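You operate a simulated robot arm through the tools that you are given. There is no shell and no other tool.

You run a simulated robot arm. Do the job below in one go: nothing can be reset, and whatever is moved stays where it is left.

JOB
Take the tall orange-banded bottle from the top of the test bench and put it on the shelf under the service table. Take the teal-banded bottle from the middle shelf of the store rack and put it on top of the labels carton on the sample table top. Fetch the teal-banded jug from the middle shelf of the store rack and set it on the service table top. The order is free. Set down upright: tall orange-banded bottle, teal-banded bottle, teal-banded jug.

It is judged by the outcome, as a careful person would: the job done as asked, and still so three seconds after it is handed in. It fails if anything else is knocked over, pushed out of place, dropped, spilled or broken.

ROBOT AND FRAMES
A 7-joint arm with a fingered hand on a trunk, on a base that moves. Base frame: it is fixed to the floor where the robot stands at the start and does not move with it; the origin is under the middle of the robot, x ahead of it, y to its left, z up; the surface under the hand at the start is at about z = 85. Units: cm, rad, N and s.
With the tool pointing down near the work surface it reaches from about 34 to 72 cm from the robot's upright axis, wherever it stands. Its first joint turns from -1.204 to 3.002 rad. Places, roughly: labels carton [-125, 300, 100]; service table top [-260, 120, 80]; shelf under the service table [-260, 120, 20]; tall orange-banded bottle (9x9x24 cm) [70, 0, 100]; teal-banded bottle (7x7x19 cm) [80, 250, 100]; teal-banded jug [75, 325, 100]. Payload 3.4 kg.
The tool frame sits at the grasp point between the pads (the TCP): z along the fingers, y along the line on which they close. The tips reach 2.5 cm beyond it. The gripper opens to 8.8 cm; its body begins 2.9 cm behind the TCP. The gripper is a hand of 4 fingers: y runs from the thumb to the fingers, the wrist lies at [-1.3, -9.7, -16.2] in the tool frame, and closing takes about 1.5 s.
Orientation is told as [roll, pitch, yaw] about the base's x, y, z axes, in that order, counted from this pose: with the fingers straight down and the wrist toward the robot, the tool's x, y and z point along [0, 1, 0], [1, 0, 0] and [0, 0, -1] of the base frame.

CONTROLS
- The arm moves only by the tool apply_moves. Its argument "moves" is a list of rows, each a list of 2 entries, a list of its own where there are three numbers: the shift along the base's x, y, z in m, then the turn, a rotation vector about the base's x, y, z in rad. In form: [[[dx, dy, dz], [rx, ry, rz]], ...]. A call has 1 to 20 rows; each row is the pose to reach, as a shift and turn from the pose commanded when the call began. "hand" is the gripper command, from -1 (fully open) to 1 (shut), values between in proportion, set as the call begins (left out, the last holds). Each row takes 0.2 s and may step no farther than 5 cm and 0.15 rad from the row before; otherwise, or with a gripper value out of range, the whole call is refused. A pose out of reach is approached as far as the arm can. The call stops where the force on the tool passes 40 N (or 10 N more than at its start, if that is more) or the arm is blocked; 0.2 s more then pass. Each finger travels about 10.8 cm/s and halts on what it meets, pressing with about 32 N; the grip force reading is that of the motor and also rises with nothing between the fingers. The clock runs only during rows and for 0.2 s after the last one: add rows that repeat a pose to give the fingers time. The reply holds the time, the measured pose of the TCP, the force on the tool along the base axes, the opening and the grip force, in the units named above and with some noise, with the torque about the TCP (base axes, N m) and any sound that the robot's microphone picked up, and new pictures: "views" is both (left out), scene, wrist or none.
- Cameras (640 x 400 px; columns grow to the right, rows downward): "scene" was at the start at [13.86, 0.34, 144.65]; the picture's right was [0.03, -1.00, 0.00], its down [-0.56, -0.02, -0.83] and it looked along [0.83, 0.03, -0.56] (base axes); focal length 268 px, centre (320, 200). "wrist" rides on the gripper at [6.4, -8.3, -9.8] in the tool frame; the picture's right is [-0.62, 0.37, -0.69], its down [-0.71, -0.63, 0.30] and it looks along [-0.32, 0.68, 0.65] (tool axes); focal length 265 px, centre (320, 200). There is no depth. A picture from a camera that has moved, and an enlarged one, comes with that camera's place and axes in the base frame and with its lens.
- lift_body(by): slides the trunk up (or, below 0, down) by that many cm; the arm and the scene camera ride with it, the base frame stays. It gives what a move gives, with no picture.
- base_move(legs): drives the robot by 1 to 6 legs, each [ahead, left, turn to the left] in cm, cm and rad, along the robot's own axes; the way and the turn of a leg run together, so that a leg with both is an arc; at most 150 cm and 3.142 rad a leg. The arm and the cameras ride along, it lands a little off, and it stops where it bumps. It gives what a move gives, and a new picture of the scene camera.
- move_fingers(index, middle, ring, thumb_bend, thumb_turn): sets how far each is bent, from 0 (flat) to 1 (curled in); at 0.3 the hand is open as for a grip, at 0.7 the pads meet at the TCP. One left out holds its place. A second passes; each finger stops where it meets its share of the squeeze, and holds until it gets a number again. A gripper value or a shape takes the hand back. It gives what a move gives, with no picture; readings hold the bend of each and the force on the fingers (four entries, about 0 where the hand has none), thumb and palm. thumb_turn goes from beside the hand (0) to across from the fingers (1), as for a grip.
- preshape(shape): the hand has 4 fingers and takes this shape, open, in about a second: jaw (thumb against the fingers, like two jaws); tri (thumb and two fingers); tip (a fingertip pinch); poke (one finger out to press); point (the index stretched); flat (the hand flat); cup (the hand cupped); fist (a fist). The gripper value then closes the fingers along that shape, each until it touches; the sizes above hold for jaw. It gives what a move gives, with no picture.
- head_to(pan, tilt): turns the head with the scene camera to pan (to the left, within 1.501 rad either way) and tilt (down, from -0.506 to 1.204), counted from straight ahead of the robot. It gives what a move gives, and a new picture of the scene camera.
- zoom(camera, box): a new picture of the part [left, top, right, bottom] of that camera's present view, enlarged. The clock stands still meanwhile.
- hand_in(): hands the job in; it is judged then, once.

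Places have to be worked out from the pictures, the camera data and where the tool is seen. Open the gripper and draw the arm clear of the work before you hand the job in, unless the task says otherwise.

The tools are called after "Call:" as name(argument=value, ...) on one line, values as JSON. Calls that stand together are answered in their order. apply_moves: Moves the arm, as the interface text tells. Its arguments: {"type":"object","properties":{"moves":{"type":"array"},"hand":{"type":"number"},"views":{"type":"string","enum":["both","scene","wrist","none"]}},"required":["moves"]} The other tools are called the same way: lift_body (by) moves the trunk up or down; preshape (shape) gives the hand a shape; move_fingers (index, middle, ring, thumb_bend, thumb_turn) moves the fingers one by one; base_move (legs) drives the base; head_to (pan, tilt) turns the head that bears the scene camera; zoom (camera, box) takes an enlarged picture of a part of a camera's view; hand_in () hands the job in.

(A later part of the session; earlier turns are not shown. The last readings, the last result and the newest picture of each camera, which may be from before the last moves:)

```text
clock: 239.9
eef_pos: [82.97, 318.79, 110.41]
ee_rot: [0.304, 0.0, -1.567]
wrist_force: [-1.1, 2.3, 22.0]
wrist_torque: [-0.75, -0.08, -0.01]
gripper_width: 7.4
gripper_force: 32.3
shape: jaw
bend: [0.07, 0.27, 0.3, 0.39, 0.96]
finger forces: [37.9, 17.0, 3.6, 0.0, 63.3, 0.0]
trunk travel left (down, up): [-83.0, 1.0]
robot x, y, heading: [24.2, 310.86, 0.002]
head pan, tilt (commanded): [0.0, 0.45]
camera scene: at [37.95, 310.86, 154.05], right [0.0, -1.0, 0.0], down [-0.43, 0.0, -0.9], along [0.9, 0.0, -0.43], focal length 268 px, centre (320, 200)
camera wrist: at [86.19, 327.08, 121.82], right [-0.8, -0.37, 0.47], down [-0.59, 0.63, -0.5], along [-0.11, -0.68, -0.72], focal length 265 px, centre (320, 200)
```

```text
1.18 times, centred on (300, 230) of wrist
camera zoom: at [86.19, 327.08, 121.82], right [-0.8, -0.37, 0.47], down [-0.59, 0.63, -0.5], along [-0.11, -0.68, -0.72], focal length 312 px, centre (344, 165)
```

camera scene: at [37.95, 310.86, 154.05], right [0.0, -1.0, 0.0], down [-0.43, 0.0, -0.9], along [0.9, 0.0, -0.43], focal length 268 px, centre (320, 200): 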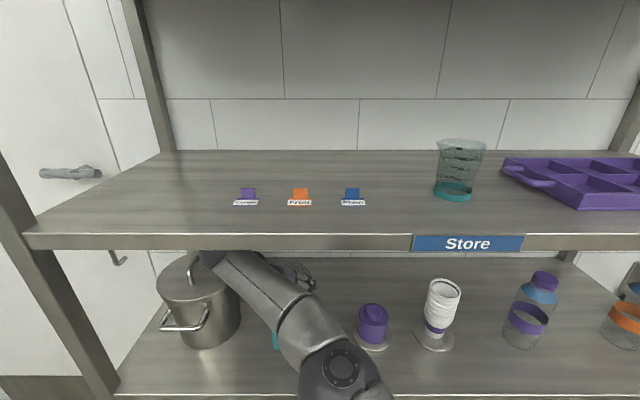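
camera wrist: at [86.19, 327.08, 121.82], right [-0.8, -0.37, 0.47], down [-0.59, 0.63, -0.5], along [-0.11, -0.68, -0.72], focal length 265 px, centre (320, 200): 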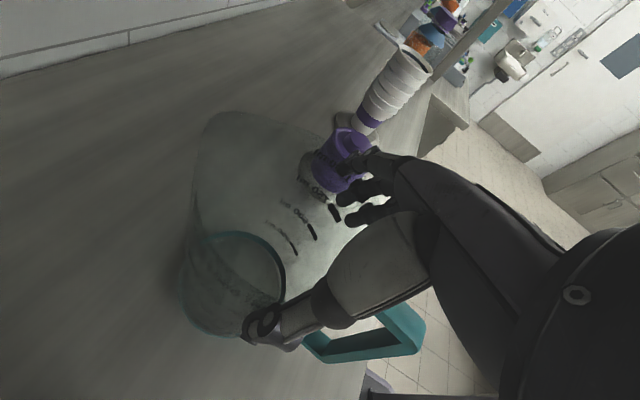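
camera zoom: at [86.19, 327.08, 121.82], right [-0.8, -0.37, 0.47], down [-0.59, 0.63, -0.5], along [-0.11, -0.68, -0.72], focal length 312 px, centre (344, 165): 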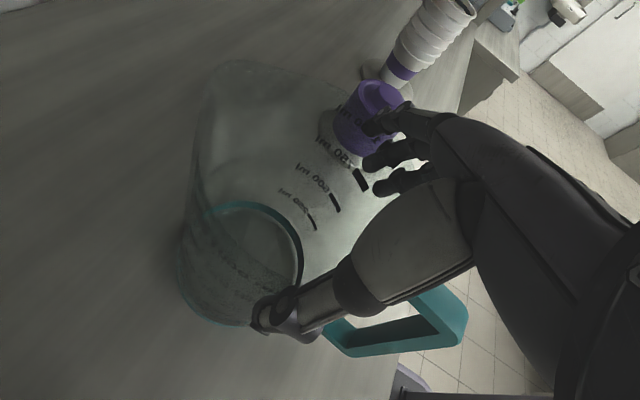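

The hand squeezes the jug firmly across its width. I lift just 0.7 cm to test this hold.

Call:
apply_moves(moves=[[[0, 0, 0.003], [0, 0, 0]], [[0, 0, 0.006], [0, 0, 0]], [[0, 0, 0.009], [0, 0, 0]], [[0, 0, 0.009], [0, 0, 0]]])

Call:
zoom(camera="scene", box=[160, 200, 400, 360])

Call:
zoom(camera="wrist", box=[120, 60, 480, 400])

```text
clock: 240.9
eef_pos: [83.29, 318.67, 111.1]
ee_rot: [0.299, 0.002, -1.572]
wrist_force: [0.2, 0.7, -1.3]
wrist_torque: [0.04, 0.03, 0.01]
gripper_width: 7.37
gripper_force: 31.9
shape: jaw
bend: [0.08, 0.27, 0.3, 0.4, 0.96]
finger forces: [32.6, 16.0, 4.1, 0.0, 52.4, 0.1]
trunk travel left (down, up): [-83.0, 1.0]
robot x, y, heading: [23.97, 310.97, 0.001]
head pan, tilt (commanded): [0.0, 0.45]
camera scene: at [38.46, 310.83, 153.99], right [0.0, -1.0, 0.0], down [-0.44, 0.0, -0.9], along [0.9, 0.0, -0.44], focal length 268 px, centre (320, 200)
camera wrist: at [86.51, 327.01, 122.4], right [-0.8, -0.37, 0.48], down [-0.59, 0.63, -0.5], along [-0.12, -0.68, -0.72], focal length 265 px, centre (320, 200)
```

scene: 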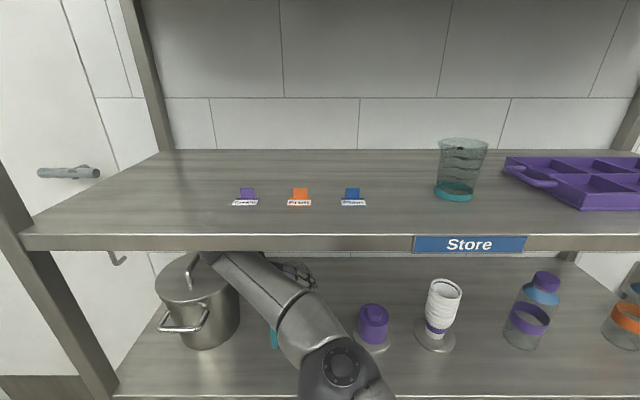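
wrist: 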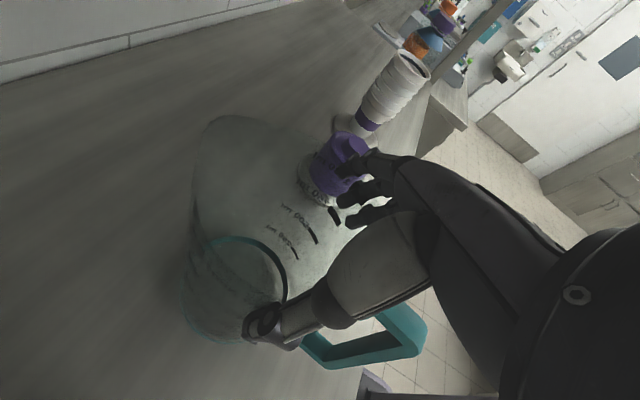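

```text
2.50 times, centred on (280, 280) of scene
camera zoom: at [38.46, 310.83, 153.99], right [0.0, -1.0, 0.0], down [-0.44, 0.0, -0.9], along [0.9, 0.0, -0.44], focal length 669 px, centre (420, 0)
```

zoom: 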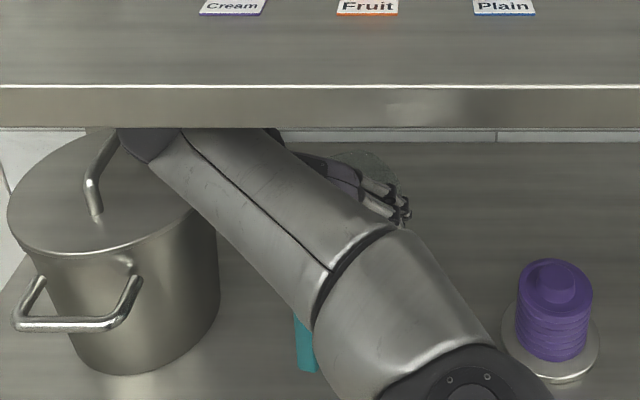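

```text
1.18 times, centred on (300, 230) of wrist
camera zoom: at [86.51, 327.01, 122.4], right [-0.8, -0.37, 0.48], down [-0.59, 0.63, -0.5], along [-0.12, -0.68, -0.72], focal length 312 px, centre (344, 165)
```

zoom: 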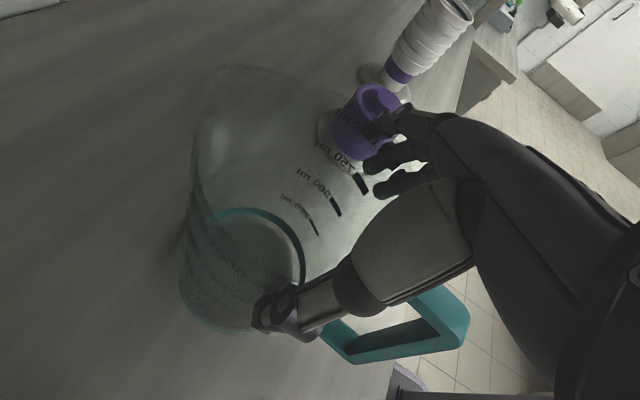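

The jug comes up with the hand and the torque is nearly zero, so this hold is sound. I raise it another 0.5 cm and back the base straight out.

Call:
apply_moves(moves=[[[0, 0, 0.003], [0, 0, 0]], [[0, 0, 0.006], [0, 0, 0]], [[0, 0, 0.006], [0, 0, 0]]], views="none")

Call:
base_move(legs=[[-12, 0, 0]])

Call:
zoom(camera="scene", box=[160, 180, 400, 360])

```text
clock: 241.7
eef_pos: [83.16, 318.56, 111.77]
ee_rot: [0.3, -0.001, -1.571]
wrist_force: [0.2, 0.1, -1.5]
wrist_torque: [-0.01, 0.03, 0.0]
gripper_width: 7.38
gripper_force: 31.9
shape: jaw
bend: [0.08, 0.27, 0.3, 0.4, 0.96]
finger forces: [32.6, 16.0, 4.1, 0.1, 52.4, 0.0]
trunk travel left (down, up): [-83.0, 1.0]
robot x, y, heading: [24.72, 310.51, -0.004]
head pan, tilt (commanded): [0.0, 0.45]
```

```text
clock: 243.0
eef_pos: [71.25, 318.63, 111.7]
ee_rot: [0.3, 0.001, -1.57]
wrist_force: [-0.8, 0.3, -1.3]
wrist_torque: [0.0, 0.04, 0.01]
gripper_width: 7.35
gripper_force: 31.5
shape: jaw
bend: [0.08, 0.27, 0.3, 0.4, 0.96]
finger forces: [32.5, 16.0, 4.1, 0.1, 52.3, 0.1]
trunk travel left (down, up): [-83.0, 1.0]
robot x, y, heading: [12.29, 310.84, 0.0]
head pan, tilt (commanded): [0.0, 0.45]
camera scene: at [26.5, 310.84, 153.99], right [0.0, -1.0, 0.0], down [-0.44, 0.0, -0.9], along [0.9, 0.0, -0.44], focal length 268 px, centre (320, 200)
```

scene: 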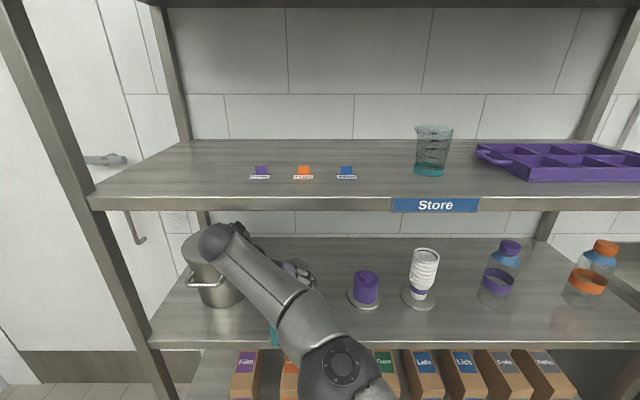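

```text
2.22 times, centred on (280, 270) of scene
camera zoom: at [26.5, 310.84, 153.99], right [0.0, -1.0, 0.0], down [-0.44, 0.0, -0.9], along [0.9, 0.0, -0.44], focal length 595 px, centre (409, 44)
```

zoom: 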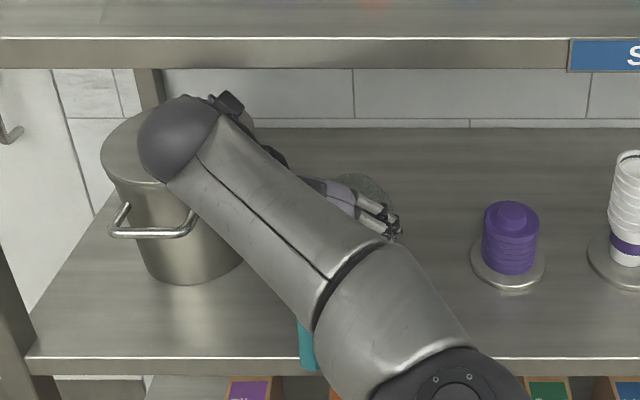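

The jug is coming out cleanly, neighbours untouched. I back further away from the rack and check with the wrist camera.

Call:
base_move(legs=[[-30, 0, 0]])

Call:
apply_moves(moves=[[[0, 0, 0], [0, 0, 0]]])

Call:
zoom(camera="wrist", box=[120, 60, 480, 400])

Call:
zoom(camera="scene", box=[160, 160, 400, 360])

```text
clock: 245.0
eef_pos: [41.26, 318.65, 111.6]
ee_rot: [0.3, -0.001, -1.57]
wrist_force: [0.1, -0.2, 0.1]
wrist_torque: [-0.01, 0.01, -0.02]
gripper_width: 7.35
gripper_force: 32.0
shape: jaw
bend: [0.08, 0.27, 0.3, 0.4, 0.96]
finger forces: [32.7, 16.0, 4.0, 0.0, 52.3, 0.0]
trunk travel left (down, up): [-83.0, 1.0]
robot x, y, heading: [-17.7, 310.73, 0.0]
head pan, tilt (commanded): [0.0, 0.45]
camera scene: at [-3.4, 310.82, 154.0], right [0.0, -1.0, 0.0], down [-0.44, 0.0, -0.9], along [0.9, 0.0, -0.44], focal length 268 px, centre (320, 200)
```

scene: 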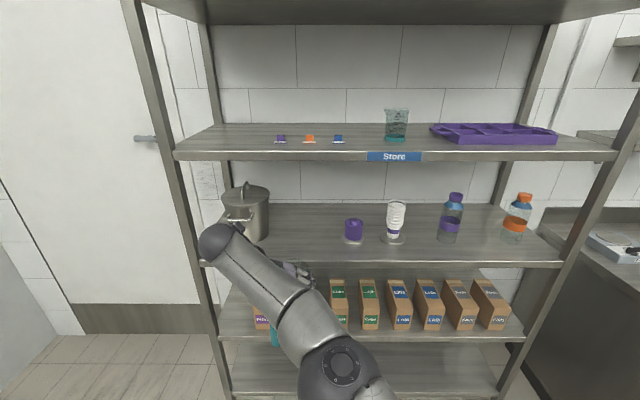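

```text
clock: 245.4
eef_pos: [41.47, 318.62, 111.62]
ee_rot: [0.297, 0.001, -1.568]
wrist_force: [1.0, 0.2, -0.4]
wrist_torque: [0.01, 0.03, 0.0]
gripper_width: 7.36
gripper_force: 31.6
shape: jaw
bend: [0.08, 0.27, 0.3, 0.4, 0.96]
finger forces: [32.6, 16.0, 4.1, 0.0, 52.4, 0.1]
trunk travel left (down, up): [-83.0, 1.0]
robot x, y, heading: [-17.61, 310.67, 0.001]
head pan, tilt (commanded): [0.0, 0.45]
camera scene: at [-3.31, 310.82, 153.99], right [0.0, -1.0, 0.0], down [-0.44, 0.0, -0.9], along [0.9, 0.0, -0.44], focal length 268 px, centre (320, 200)
camera wrist: at [44.7, 326.99, 122.99], right [-0.8, -0.37, 0.48], down [-0.59, 0.63, -0.5], along [-0.12, -0.68, -0.72], focal length 265 px, centre (320, 200)
```

scene: 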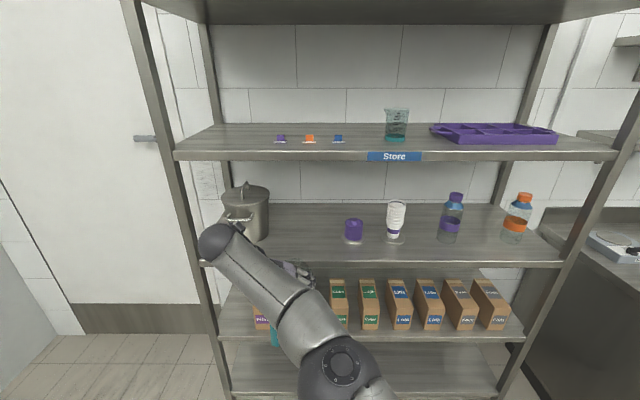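
wrist: 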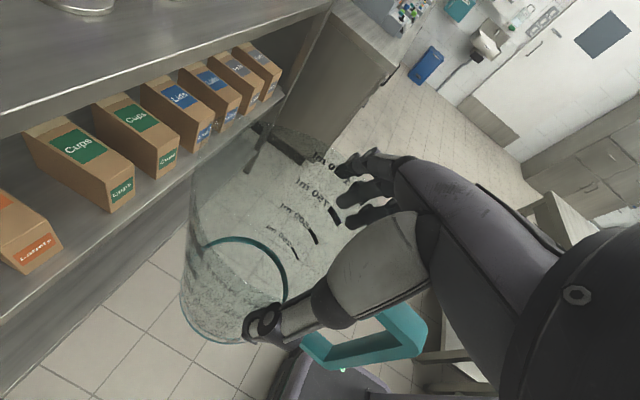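

```text
1.18 times, centred on (300, 230) of wrist
camera zoom: at [44.7, 326.99, 122.99], right [-0.8, -0.37, 0.48], down [-0.59, 0.63, -0.5], along [-0.12, -0.68, -0.72], focal length 312 px, centre (344, 165)
```

zoom: 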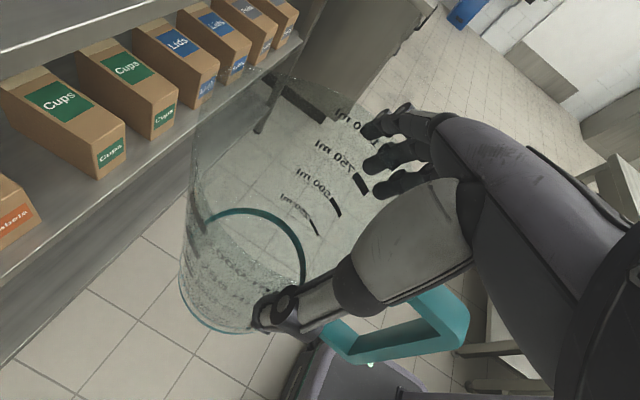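

```text
2.00 times, centred on (280, 260) of scene
camera zoom: at [-3.31, 310.82, 153.99], right [0.0, -1.0, 0.0], down [-0.44, 0.0, -0.9], along [0.9, 0.0, -0.44], focal length 535 px, centre (400, 80)
```

zoom: 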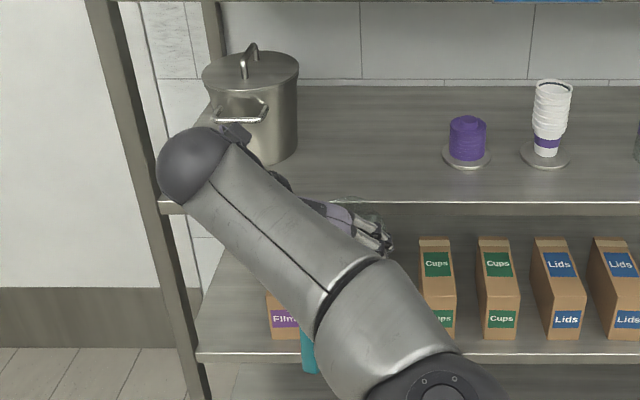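

The jug is held upright and the rack is undisturbed. I back off a bit more and drive south along the corridor with the jug in front.

Call:
base_move(legs=[[-12, 0, 0], [0, -100, 0], [0, -100, 0]])

```text
clock: 256.3
eef_pos: [32.12, 117.53, 111.74]
ee_rot: [0.3, 0.0, -1.552]
wrist_force: [0.0, 0.2, -1.4]
wrist_torque: [0.04, 0.04, 0.0]
gripper_width: 7.36
gripper_force: 31.5
shape: jaw
bend: [0.08, 0.27, 0.3, 0.4, 0.96]
finger forces: [32.5, 16.0, 4.1, 0.0, 51.8, 0.0]
trunk travel left (down, up): [-83.0, 1.0]
robot x, y, heading: [-26.72, 108.51, 0.02]
head pan, tilt (commanded): [0.0, 0.45]
camera scene: at [-12.44, 108.83, 154.0], right [0.02, -1.0, 0.0], down [-0.44, -0.01, -0.9], along [0.9, 0.02, -0.44], focal length 268 px, centre (320, 200)
```

scene: 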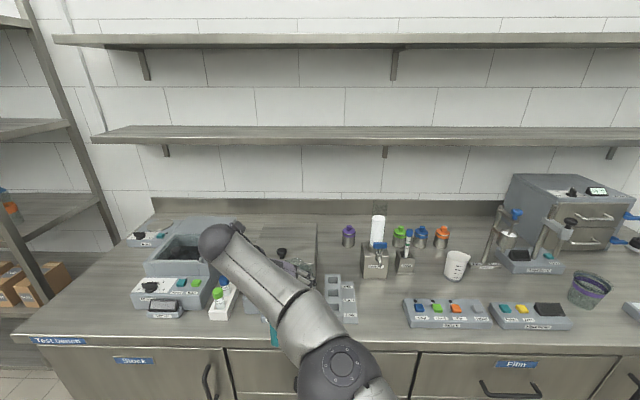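

Call:
base_move(legs=[[-20, 0, 0], [0, 0, 1.56], [0, 0, 1.56]])

Call:
apply_moves(moves=[[[0, 0, 0], [0, 0, 0]]], views="wrist")

```text
clock: 265.6
eef_pos: [-105.57, 99.24, 111.81]
ee_rot: [0.299, 0.0, 1.589]
wrist_force: [0.7, -0.3, -0.9]
wrist_torque: [-0.02, -0.01, 0.01]
gripper_width: 7.41
gripper_force: 32.1
shape: jaw
bend: [0.1, 0.28, 0.31, 0.4, 0.97]
finger forces: [32.1, 15.0, 3.7, 0.0, 49.0, 0.0]
trunk travel left (down, up): [-83.0, 1.0]
robot x, y, heading: [-46.6, 108.05, -3.124]
head pan, tilt (commanded): [0.0, 0.45]
camera scene: at [-60.97, 107.86, 154.0], right [-0.02, 1.0, 0.0], down [0.44, 0.01, -0.9], along [-0.9, -0.02, -0.44], focal length 268 px, centre (320, 200)
```

scene: 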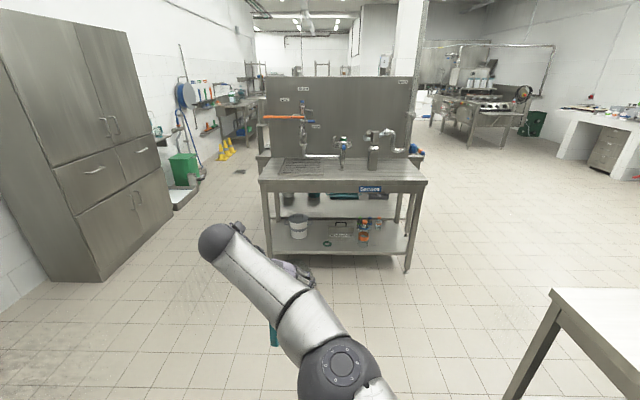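

```text
clock: 266.0
eef_pos: [-105.63, 99.24, 111.68]
ee_rot: [0.299, 0.0, 1.589]
wrist_force: [-0.6, -0.1, -0.4]
wrist_torque: [-0.03, 0.01, -0.01]
gripper_width: 7.43
gripper_force: 32.3
shape: jaw
bend: [0.1, 0.28, 0.31, 0.4, 0.97]
finger forces: [32.2, 15.0, 3.8, 0.0, 49.1, 0.1]
trunk travel left (down, up): [-83.0, 1.0]
robot x, y, heading: [-46.48, 108.1, -3.125]
head pan, tilt (commanded): [0.0, 0.45]
camera wrist: at [-108.62, 90.82, 123.02], right [0.79, 0.38, 0.48], down [0.6, -0.62, -0.5], along [0.11, 0.69, -0.72], focal length 265 px, centre (320, 200)
```

wrist: 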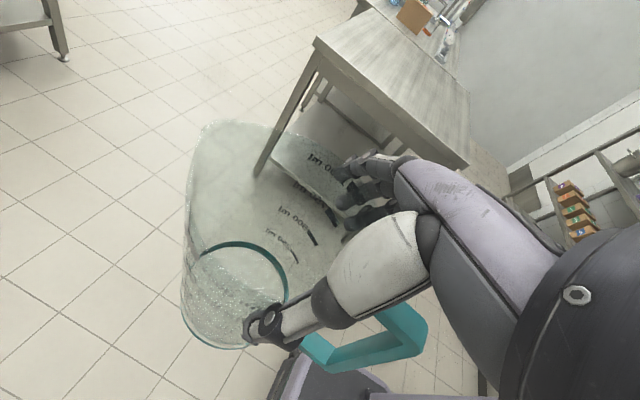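

The jug is still held firmly. I zoom on the service table top to choose the free spot.

Call:
zoom(camera="scene", box=[240, 60, 450, 280])

```text
1.82 times, centred on (345, 170) of scene
camera zoom: at [-60.97, 107.87, 154.0], right [-0.02, 1.0, 0.0], down [0.44, 0.01, -0.9], along [-0.9, -0.02, -0.44], focal length 487 px, centre (274, 254)
```

zoom: 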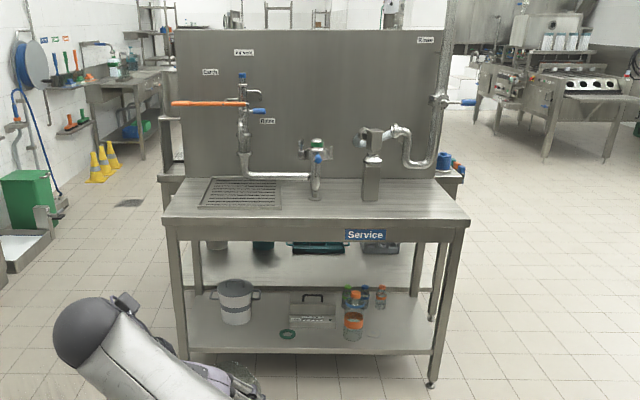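

The free part is the right front of the service table top, but a pedestal with a pipe stands near it. I drive closer, keeping the jug short of the table, to look at that area.

Call:
base_move(legs=[[60, -30, -0.018], [58, -32, 0]])

Call:
head_to(pan=-0.1, tilt=0.6)

```text
clock: 273.0
eef_pos: [-224.31, 163.22, 111.64]
ee_rot: [0.3, 0.0, 1.559]
wrist_force: [0.5, 0.8, -0.2]
wrist_torque: [-0.06, 0.01, -0.02]
gripper_width: 7.39
gripper_force: 31.6
shape: jaw
bend: [0.1, 0.28, 0.31, 0.4, 0.97]
finger forces: [32.3, 15.1, 3.7, 0.0, 49.0, 0.0]
trunk travel left (down, up): [-83.0, 1.0]
robot x, y, heading: [-165.49, 170.28, 3.132]
head pan, tilt (commanded): [0.0, 0.45]
camera scene: at [-179.46, 170.62, 154.0], right [0.01, 1.0, 0.0], down [0.44, 0.0, -0.9], along [-0.9, 0.01, -0.44], focal length 268 px, centre (320, 200)
```

scene: 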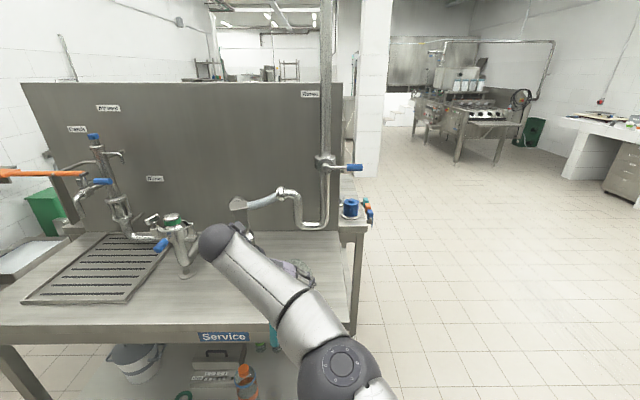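

```text
clock: 273.7
eef_pos: [-224.36, 163.2, 111.55]
ee_rot: [0.298, 0.001, 1.558]
wrist_force: [0.2, 0.0, -1.1]
wrist_torque: [0.0, -0.03, -0.01]
gripper_width: 7.42
gripper_force: 32.1
shape: jaw
bend: [0.1, 0.28, 0.31, 0.4, 0.97]
finger forces: [32.1, 15.0, 3.9, 0.0, 48.9, 0.0]
trunk travel left (down, up): [-83.0, 1.0]
robot x, y, heading: [-165.15, 170.48, 3.13]
head pan, tilt (commanded): [-0.099, 0.6]
camera scene: at [-179.05, 171.48, 152.64], right [0.11, 0.99, 0.0], down [0.56, -0.06, -0.83], along [-0.82, 0.09, -0.56], focal length 268 px, centre (320, 200)
```

scene: 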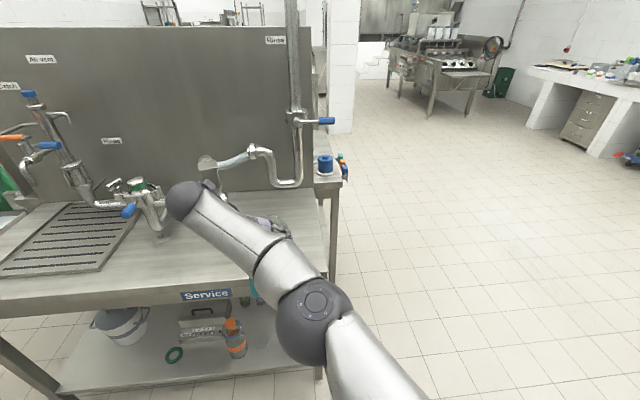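

The pipe runs from the pedestal back to the panel, so the right front area is free. I bring the jug over the table at about [-249, 167], still 11 cm above the top.

Call:
base_move(legs=[[23.5, -3.8, 0.008]])

Call:
head_to(pan=0.15, tilt=0.75)

Call:
apply_moves(moves=[[[0, 0, 0], [0, 0, 0]]], views="wrist")

```text
clock: 275.4
eef_pos: [-247.49, 166.33, 111.67]
ee_rot: [0.298, 0.0, 1.574]
wrist_force: [0.0, 0.0, -0.9]
wrist_torque: [0.03, -0.03, 0.0]
gripper_width: 7.41
gripper_force: 31.9
shape: jaw
bend: [0.1, 0.28, 0.31, 0.4, 0.97]
finger forces: [32.2, 15.0, 3.9, 0.1, 49.0, 0.1]
trunk travel left (down, up): [-83.0, 1.0]
robot x, y, heading: [-188.87, 174.34, -3.138]
head pan, tilt (commanded): [-0.099, 0.6]
camera scene: at [-202.36, 175.18, 152.64], right [0.1, 1.0, 0.0], down [0.56, -0.05, -0.82], along [-0.82, 0.08, -0.57], focal length 268 px, centre (320, 200)
```

scene: 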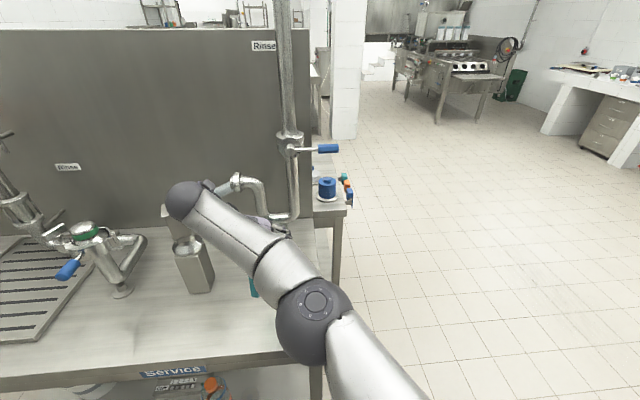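

```text
clock: 276.2
eef_pos: [-247.44, 166.34, 111.71]
ee_rot: [0.298, 0.0, 1.574]
wrist_force: [-0.4, -0.5, -0.4]
wrist_torque: [-0.01, 0.0, 0.0]
gripper_width: 7.42
gripper_force: 32.2
shape: jaw
bend: [0.1, 0.28, 0.31, 0.4, 0.97]
finger forces: [32.2, 15.0, 3.8, 0.0, 48.9, 0.0]
trunk travel left (down, up): [-83.0, 1.0]
robot x, y, heading: [-188.74, 174.12, -3.139]
head pan, tilt (commanded): [0.15, 0.75]
camera scene: at [-201.74, 173.07, 151.36], right [-0.15, 0.99, 0.0], down [0.67, 0.1, -0.73], along [-0.72, -0.11, -0.68], focal length 268 px, centre (320, 200)
```

scene: 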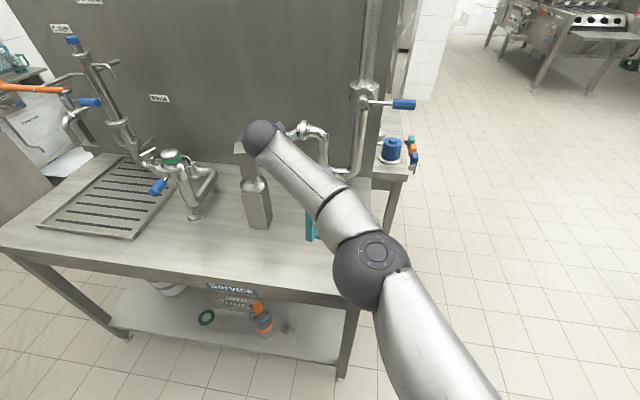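

```text
clock: 276.6
eef_pos: [-247.59, 166.22, 111.69]
ee_rot: [0.301, -0.001, 1.574]
wrist_force: [-0.4, -0.3, -1.2]
wrist_torque: [0.01, 0.02, 0.01]
gripper_width: 7.44
gripper_force: 31.7
shape: jaw
bend: [0.1, 0.28, 0.31, 0.4, 0.97]
finger forces: [32.2, 15.0, 3.8, 0.0, 48.9, 0.0]
trunk travel left (down, up): [-83.0, 1.0]
robot x, y, heading: [-188.48, 173.86, -3.141]
head pan, tilt (commanded): [0.15, 0.75]
camera wrist: at [-250.63, 157.88, 123.02], right [0.8, 0.37, 0.48], down [0.6, -0.63, -0.5], along [0.11, 0.68, -0.72], focal length 265 px, centre (320, 200)
```

wrist: 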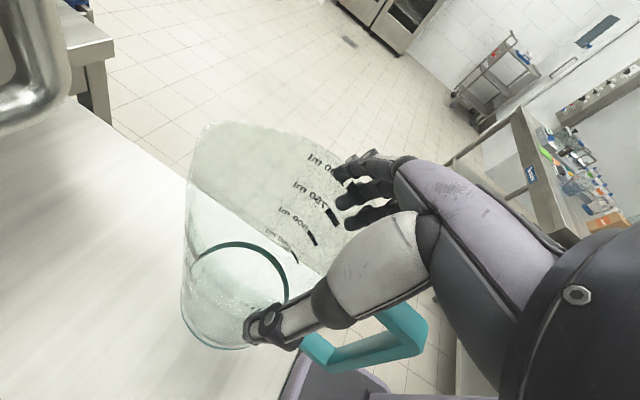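

The jug hangs over free table top at about [-248.4, 166.6], 9 cm from the right edge, with the pedestal 20 cm away. I lower it with the trunk by 9 cm.

Call:
lift_body(by=-9)

Call:
apply_moves(moves=[[[0, 0, -0.005], [0, 0, 0]]])

Call:
zoom(camera="scene", box=[200, 100, 440, 300])

```text
clock: 277.9
eef_pos: [-247.41, 166.07, 102.69]
ee_rot: [0.301, 0.0, 1.575]
wrist_force: [0.1, 0.1, -0.8]
wrist_torque: [0.01, -0.05, 0.0]
gripper_width: 7.39
gripper_force: 31.8
shape: jaw
bend: [0.1, 0.28, 0.31, 0.4, 0.97]
finger forces: [32.2, 15.0, 3.8, 0.0, 48.9, 0.0]
trunk travel left (down, up): [-74.0, 10.0]
robot x, y, heading: [-188.77, 173.77, -3.137]
head pan, tilt (commanded): [0.15, 0.75]
```

```text
clock: 278.2
eef_pos: [-247.45, 166.2, 102.13]
ee_rot: [0.3, 0.0, 1.576]
wrist_force: [-0.7, 0.5, -1.5]
wrist_torque: [-0.02, 0.01, 0.0]
gripper_width: 7.39
gripper_force: 31.6
shape: jaw
bend: [0.1, 0.28, 0.31, 0.4, 0.97]
finger forces: [32.2, 15.0, 3.9, 0.1, 48.8, 0.1]
trunk travel left (down, up): [-74.0, 10.0]
robot x, y, heading: [-188.33, 174.31, -3.136]
head pan, tilt (commanded): [0.15, 0.75]
camera scene: at [-201.77, 173.06, 142.35], right [-0.15, 0.99, 0.0], down [0.67, 0.1, -0.73], along [-0.72, -0.11, -0.68], focal length 268 px, centre (320, 200)
camera wrist: at [-250.65, 157.87, 113.45], right [0.8, 0.37, 0.48], down [0.6, -0.63, -0.5], along [0.12, 0.68, -0.72], focal length 265 px, centre (320, 200)
```

scene: 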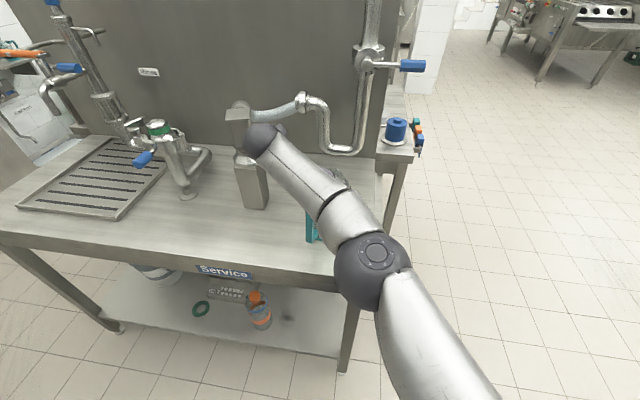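
wrist: 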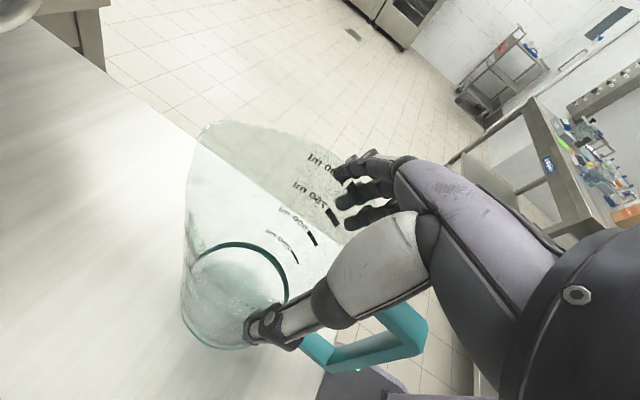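

```text
2.00 times, centred on (320, 200) of scene
camera zoom: at [-201.77, 173.06, 142.35], right [-0.15, 0.99, 0.0], down [0.67, 0.1, -0.73], along [-0.72, -0.11, -0.68], focal length 535 px, centre (320, 200)
```

zoom: 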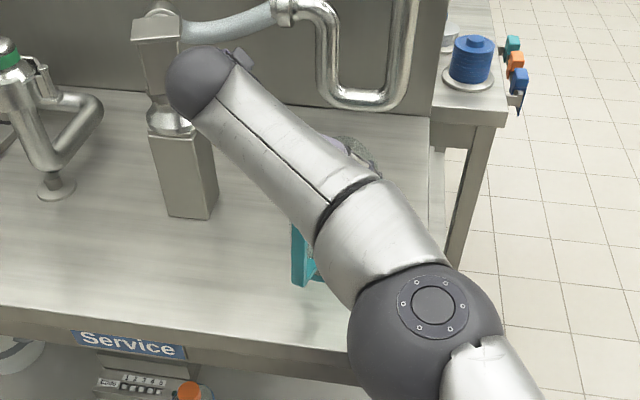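

Foot of the jug should be about 2 cm above the table. I lower in small steps, watching for contact.

Call:
apply_moves(moves=[[[0, 0, -0.005], [0, 0, 0]], [[0, 0, -0.01], [0, 0, 0]], [[0, 0, -0.014], [0, 0, 0]]], views="none")

Call:
apply_moves(moves=[[[0, 0, -0.003], [0, 0, 0]], [[0, 0, -0.005], [0, 0, 0]]], views="none")

```text
clock: 279.1
eef_pos: [-247.53, 166.28, 100.63]
ee_rot: [0.299, 0.001, 1.573]
wrist_force: [-0.5, -0.7, -1.0]
wrist_torque: [0.0, -0.03, 0.0]
gripper_width: 7.43
gripper_force: 31.9
shape: jaw
bend: [0.1, 0.28, 0.31, 0.4, 0.97]
finger forces: [32.1, 14.9, 3.8, 0.0, 48.7, 0.0]
trunk travel left (down, up): [-74.0, 10.0]
robot x, y, heading: [-188.6, 174.56, -3.137]
head pan, tilt (commanded): [0.15, 0.75]
```

```text
clock: 279.6
eef_pos: [-247.43, 166.25, 100.18]
ee_rot: [0.298, 0.001, 1.575]
wrist_force: [-0.9, 0.3, -0.9]
wrist_torque: [0.02, 0.0, 0.03]
gripper_width: 7.39
gripper_force: 32.3
shape: jaw
bend: [0.1, 0.28, 0.31, 0.4, 0.97]
finger forces: [32.2, 15.0, 3.8, 0.0, 48.9, 0.0]
trunk travel left (down, up): [-74.0, 10.0]
robot x, y, heading: [-188.48, 174.23, -3.136]
head pan, tilt (commanded): [0.15, 0.75]
```

Call:
apply_moves(moves=[[[0, 0, -0.003], [0, 0, 0]], [[0, 0, -0.005], [0, 0, 0]]], views="none")

Call:
apply_moves(moves=[[[0, 0, -0.002], [0, 0, 0]], [[0, 0, -0.004], [0, 0, 0]]], views="wrist")

```text
clock: 280.2
eef_pos: [-247.26, 166.22, 99.92]
ee_rot: [0.304, 0.0, 1.575]
wrist_force: [2.9, -0.2, 8.3]
wrist_torque: [0.01, 0.11, 0.01]
gripper_width: 7.39
gripper_force: 31.9
shape: jaw
bend: [0.1, 0.28, 0.31, 0.4, 0.97]
finger forces: [33.7, 14.8, 3.4, 0.0, 51.2, 0.0]
trunk travel left (down, up): [-74.0, 10.0]
robot x, y, heading: [-189.21, 174.62, -3.141]
head pan, tilt (commanded): [0.15, 0.75]
```

```text
clock: 280.9
eef_pos: [-247.0, 166.24, 99.73]
ee_rot: [0.305, -0.003, 1.575]
wrist_force: [5.4, -1.0, 20.4]
wrist_torque: [0.55, 0.21, -0.05]
gripper_width: 7.41
gripper_force: 32.3
shape: jaw
bend: [0.09, 0.28, 0.31, 0.41, 0.97]
finger forces: [37.3, 14.7, 3.2, 0.0, 52.7, 0.0]
trunk travel left (down, up): [-74.0, 10.0]
robot x, y, heading: [-188.51, 174.35, -3.136]
head pan, tilt (commanded): [0.15, 0.75]
camera wrist: at [-250.13, 157.85, 111.12], right [0.8, 0.37, 0.47], down [0.59, -0.63, -0.51], along [0.11, 0.68, -0.72], focal length 265 px, centre (320, 200)
```

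wrist: 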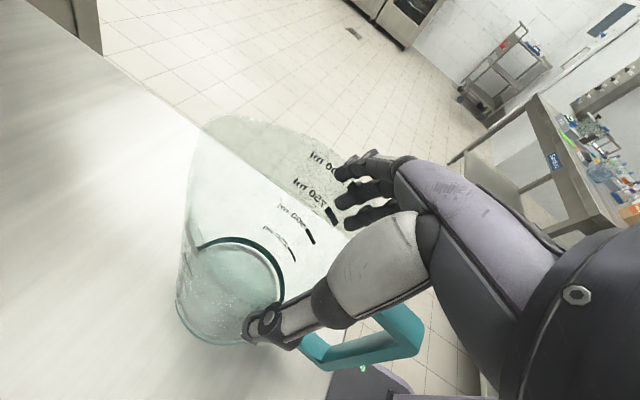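

The jug stands on the table (20 N contact). I ease up 3 mm to unload, then open the fingers wide with individual control.

Call:
apply_moves(moves=[[[0, 0, 0.002], [0, 0, 0]], [[-0.002, 0, 0.004], [0, 0, 0]], [[-0.002, 0, 0.004], [0, 0, 0]]], views="none")

```text
clock: 281.6
eef_pos: [-247.43, 166.26, 99.9]
ee_rot: [0.302, 0.0, 1.575]
wrist_force: [3.2, -0.3, 9.9]
wrist_torque: [0.34, 0.1, -0.08]
gripper_width: 7.39
gripper_force: 32.1
shape: jaw
bend: [0.1, 0.28, 0.31, 0.41, 0.97]
finger forces: [34.5, 15.2, 3.8, 0.0, 48.7, 0.0]
trunk travel left (down, up): [-74.0, 10.0]
robot x, y, heading: [-188.38, 174.31, -3.135]
head pan, tilt (commanded): [0.15, 0.75]
```

Call:
apply_moves(moves=[[[0, 0, 0.0015], [0, 0, 0]], [[0, 0, 0.0015], [0, 0, 0]]], views="none")

Call:
move_fingers(index=0.02, middle=0.02, ring=0.02, thumb_bend=0.02, thumb_turn=1.0)

Call:
apply_moves(moves=[[[0, 0, 0], [0, 0, 0]]])

Call:
zoom(camera="wrist", box=[120, 60, 480, 400])

```text
clock: 282.2
eef_pos: [-247.5, 166.44, 99.97]
ee_rot: [0.299, 0.0, 1.575]
wrist_force: [1.3, 0.7, 4.5]
wrist_torque: [0.28, 0.03, -0.09]
gripper_width: 7.41
gripper_force: 32.1
shape: jaw
bend: [0.1, 0.28, 0.31, 0.41, 0.97]
finger forces: [33.0, 15.1, 3.9, 0.0, 47.4, 0.0]
trunk travel left (down, up): [-74.0, 10.0]
robot x, y, heading: [-188.45, 174.38, -3.138]
head pan, tilt (commanded): [0.15, 0.75]
```

```text
clock: 283.2
eef_pos: [-247.56, 166.34, 99.84]
ee_rot: [0.3, -0.001, 1.574]
wrist_force: [0.9, -0.7, -0.2]
wrist_torque: [0.0, -0.01, 0.04]
gripper_width: 13.03
gripper_force: 0.1
shape: fingers
bend: [0.02, 0.02, 0.02, 0.02, 0.95]
finger forces: [0.1, 0.0, 0.0, 0.0, 0.1, 0.0]
trunk travel left (down, up): [-74.0, 10.0]
robot x, y, heading: [-188.77, 174.18, -3.137]
head pan, tilt (commanded): [0.15, 0.75]
```

```text
clock: 283.6
eef_pos: [-247.67, 166.27, 99.94]
ee_rot: [0.3, 0.0, 1.575]
wrist_force: [0.1, 0.2, 0.3]
wrist_torque: [-0.04, 0.02, -0.01]
gripper_width: 13.01
gripper_force: 0.1
shape: fingers
bend: [0.02, 0.02, 0.02, 0.02, 0.95]
finger forces: [0.1, 0.0, 0.1, 0.0, 0.1, 0.1]
trunk travel left (down, up): [-74.0, 10.0]
robot x, y, heading: [-189.07, 174.15, -3.142]
head pan, tilt (commanded): [0.15, 0.75]
camera scene: at [-201.72, 173.07, 142.36], right [-0.15, 0.99, 0.0], down [0.67, 0.1, -0.73], along [-0.72, -0.11, -0.68], focal length 268 px, centre (320, 200)
camera wrist: at [-250.76, 157.91, 111.3], right [0.8, 0.37, 0.48], down [0.6, -0.63, -0.5], along [0.11, 0.68, -0.72], focal length 265 px, centre (320, 200)
```

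scene: 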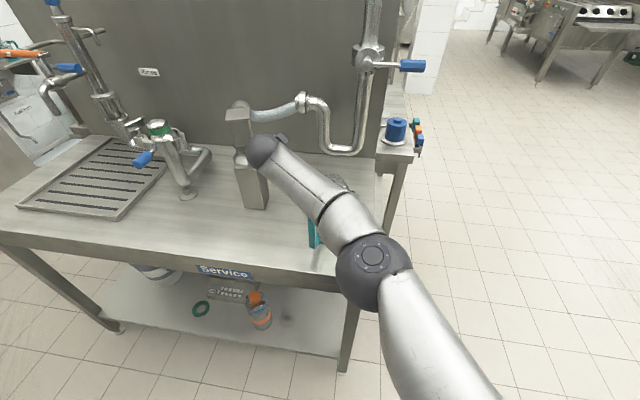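
wrist: 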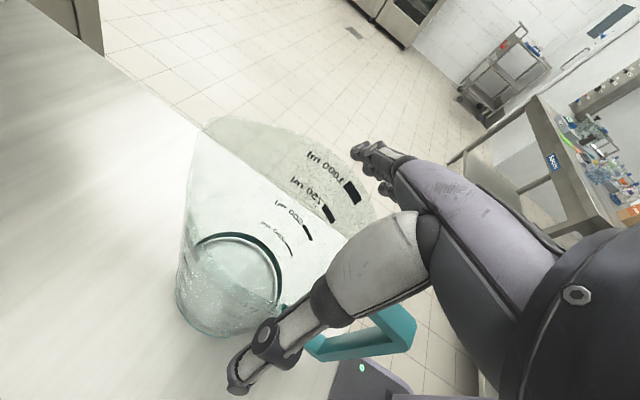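

```text
1.18 times, centred on (300, 230) of wrist
camera zoom: at [-250.76, 157.91, 111.3], right [0.8, 0.37, 0.48], down [0.6, -0.63, -0.5], along [0.11, 0.68, -0.72], focal length 312 px, centre (344, 165)
```

zoom: 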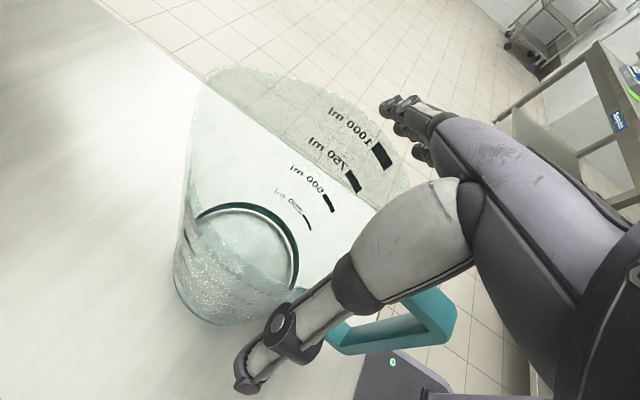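

The jug stands free on the service table. I raise the hand straight up with the trunk, clear of the rim.

Call:
lift_body(by=9.5)

Call:
apply_moves(moves=[[[0, 0, 0], [0, 0, 0]]])

Call:
zoom(camera="scene", box=[200, 80, 440, 300])

```text
clock: 284.9
eef_pos: [-247.56, 166.32, 109.46]
ee_rot: [0.299, 0.001, 1.574]
wrist_force: [0.3, -0.5, -0.8]
wrist_torque: [-0.01, 0.0, 0.02]
gripper_width: 12.99
gripper_force: 0.0
shape: fingers
bend: [0.02, 0.02, 0.02, 0.02, 0.95]
finger forces: [0.1, 0.1, 0.0, 0.1, 0.0, 0.1]
trunk travel left (down, up): [-83.5, 0.5]
robot x, y, heading: [-188.74, 174.6, -3.137]
head pan, tilt (commanded): [0.15, 0.75]
```

```text
clock: 285.3
eef_pos: [-247.64, 166.21, 109.48]
ee_rot: [0.301, -0.002, 1.575]
wrist_force: [0.2, -0.6, 1.1]
wrist_torque: [0.02, 0.01, 0.03]
gripper_width: 12.98
gripper_force: 0.1
shape: fingers
bend: [0.02, 0.02, 0.02, 0.02, 0.95]
finger forces: [0.1, 0.0, 0.1, 0.0, 0.0, 0.1]
trunk travel left (down, up): [-83.5, 0.5]
robot x, y, heading: [-188.43, 174.09, -3.142]
head pan, tilt (commanded): [0.15, 0.75]
camera scene: at [-201.72, 173.07, 151.85], right [-0.15, 0.99, 0.0], down [0.67, 0.1, -0.73], along [-0.72, -0.11, -0.68], focal length 268 px, centre (320, 200)
camera wrist: at [-250.75, 157.91, 120.8], right [0.8, 0.37, 0.48], down [0.6, -0.63, -0.5], along [0.11, 0.68, -0.72], focal length 265 px, centre (320, 200)
```

scene: 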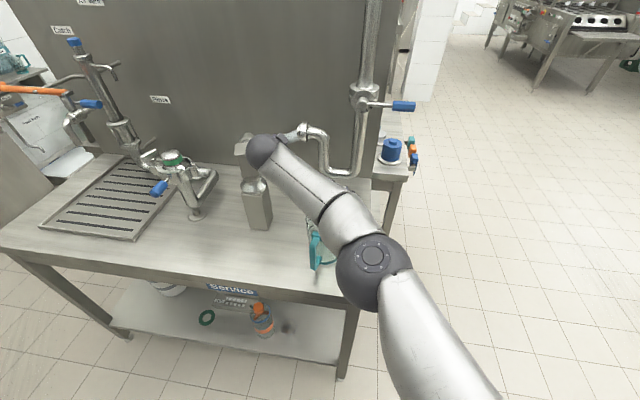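
wrist: 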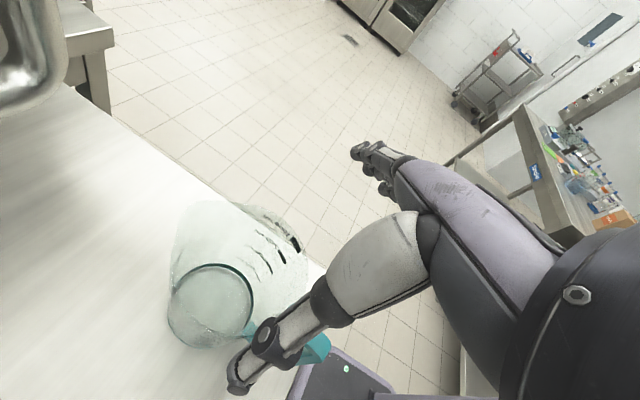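

```text
1.82 times, centred on (320, 190) of scene
camera zoom: at [-201.72, 173.07, 151.85], right [-0.15, 0.99, 0.0], down [0.67, 0.1, -0.73], along [-0.72, -0.11, -0.68], focal length 487 px, centre (320, 218)
```

zoom: 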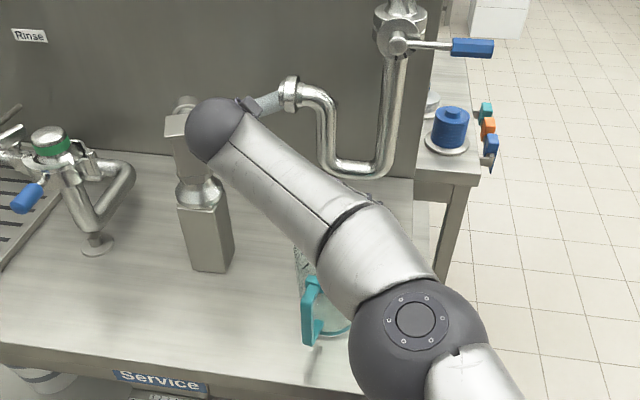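

The hand is clear above the rim. I back the base straight away from the table and then look at the results.

Call:
base_move(legs=[[-45, 0, 0]])

Call:
head_to(pan=0.25, tilt=0.55)

Call:
zoom(camera="scene", box=[200, 100, 480, 320])

```text
clock: 287.5
eef_pos: [-214.02, 165.15, 109.55]
ee_rot: [0.302, -0.001, 1.587]
wrist_force: [-0.6, 0.6, -0.1]
wrist_torque: [0.03, 0.01, -0.02]
gripper_width: 13.03
gripper_force: 0.0
shape: fingers
bend: [0.02, 0.02, 0.02, 0.02, 0.95]
finger forces: [0.1, 0.1, 0.0, 0.0, 0.0, 0.0]
trunk travel left (down, up): [-83.5, 0.5]
robot x, y, heading: [-155.35, 173.89, -3.117]
head pan, tilt (commanded): [0.15, 0.75]
stopped in leg 1: the robot was blocked; the commanded pose is now the measured one
camera scene: at [-168.03, 172.6, 151.9], right [-0.17, 0.99, 0.0], down [0.67, 0.12, -0.73], along [-0.72, -0.12, -0.68], focal length 268 px, centre (320, 200)
```

scene: 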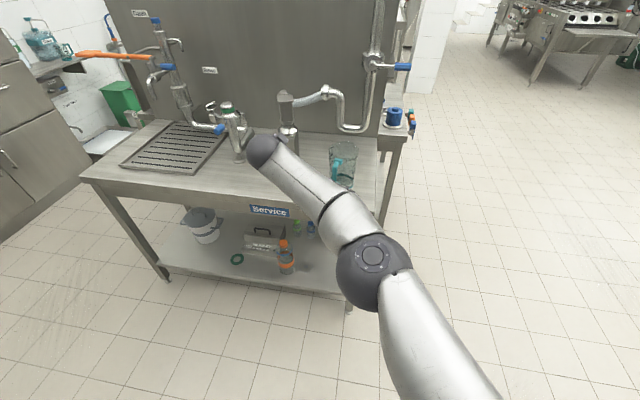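

```text
clock: 288.2
eef_pos: [-214.47, 165.25, 109.49]
ee_rot: [0.299, 0.001, 1.587]
wrist_force: [1.1, 0.2, -0.1]
wrist_torque: [-0.02, -0.03, -0.04]
gripper_width: 13.0
gripper_force: 0.1
shape: fingers
bend: [0.02, 0.02, 0.02, 0.02, 0.95]
finger forces: [0.1, 0.0, 0.1, 0.1, 0.0, 0.0]
trunk travel left (down, up): [-83.5, 0.5]
robot x, y, heading: [-155.3, 174.18, -3.123]
head pan, tilt (commanded): [0.25, 0.55]
camera scene: at [-169.13, 171.68, 153.58], right [-0.27, 0.96, 0.0], down [0.5, 0.14, -0.85], along [-0.82, -0.23, -0.52], focal length 268 px, centre (320, 200)
```

scene: 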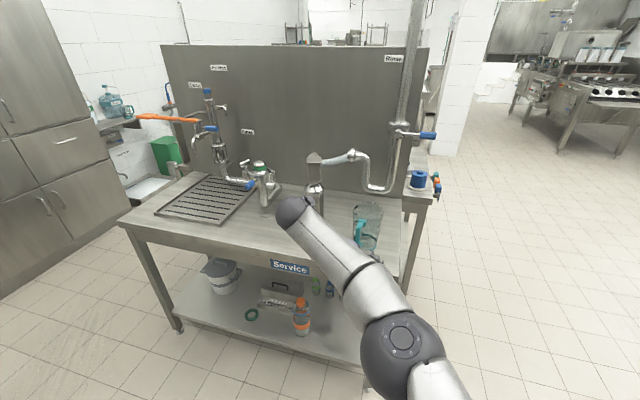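

```text
1.82 times, centred on (340, 210) of scene
camera zoom: at [-169.13, 171.68, 153.58], right [-0.27, 0.96, 0.0], down [0.5, 0.14, -0.85], along [-0.82, -0.23, -0.52], focal length 487 px, centre (284, 182)
```

zoom: 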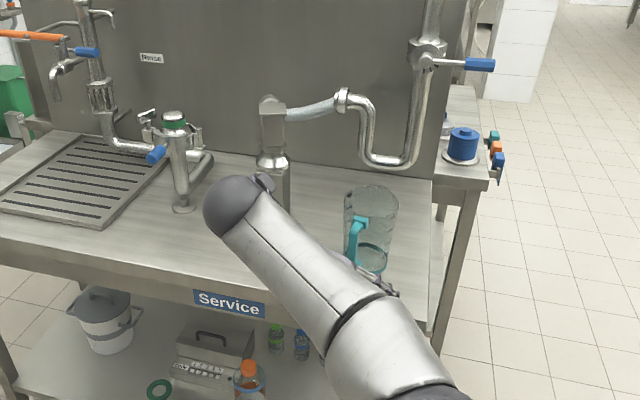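

The jug stands well on the table, but my base touched the empty table behind while backing. I move off it a little forward and to the left, then turn the head to check that table and the carton.

Call:
base_move(legs=[[6, 25, 0]])

Call:
head_to(pan=-1.45, tilt=0.5)

```text
clock: 290.1
eef_pos: [-219.79, 139.56, 109.4]
ee_rot: [0.298, 0.0, 1.593]
wrist_force: [0.2, 0.3, 0.2]
wrist_torque: [0.02, 0.03, -0.04]
gripper_width: 13.02
gripper_force: 0.1
shape: fingers
bend: [0.02, 0.02, 0.02, 0.02, 0.95]
finger forces: [0.1, 0.0, 0.1, 0.1, 0.1, 0.0]
trunk travel left (down, up): [-83.5, 0.5]
robot x, y, heading: [-161.09, 149.1, -3.115]
head pan, tilt (commanded): [0.25, 0.55]
camera scene: at [-174.52, 146.33, 153.59], right [-0.27, 0.96, 0.0], down [0.5, 0.14, -0.85], along [-0.82, -0.23, -0.52], focal length 268 px, centre (320, 200)
```

scene: 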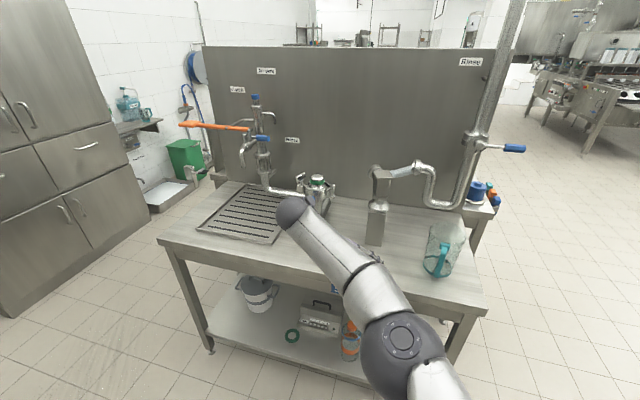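

```text
clock: 291.8
eef_pos: [-219.82, 139.57, 109.36]
ee_rot: [0.298, 0.001, 1.593]
wrist_force: [0.3, 0.6, -0.1]
wrist_torque: [-0.01, 0.02, -0.01]
gripper_width: 13.03
gripper_force: 0.0
shape: fingers
bend: [0.02, 0.02, 0.02, 0.02, 0.95]
finger forces: [0.0, 0.0, 0.0, 0.0, 0.0, 0.0]
trunk travel left (down, up): [-83.5, 0.5]
robot x, y, heading: [-161.0, 149.07, -3.115]
head pan, tilt (commanded): [-1.45, 0.499]
camera scene: at [-167.22, 157.8, 154.05], right [0.99, 0.15, 0.0], down [0.07, -0.47, -0.88], along [-0.13, 0.87, -0.48], focal length 268 px, centre (320, 200)
```

scene: 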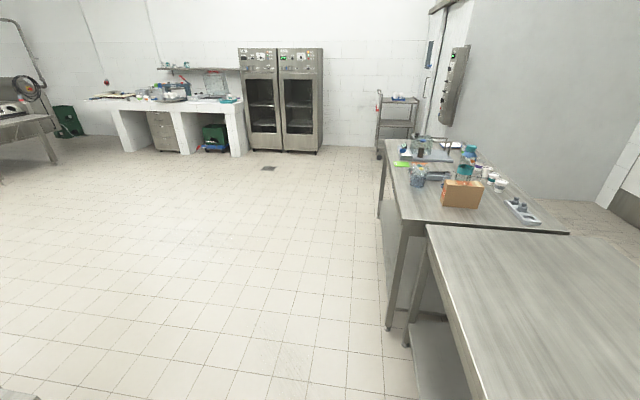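

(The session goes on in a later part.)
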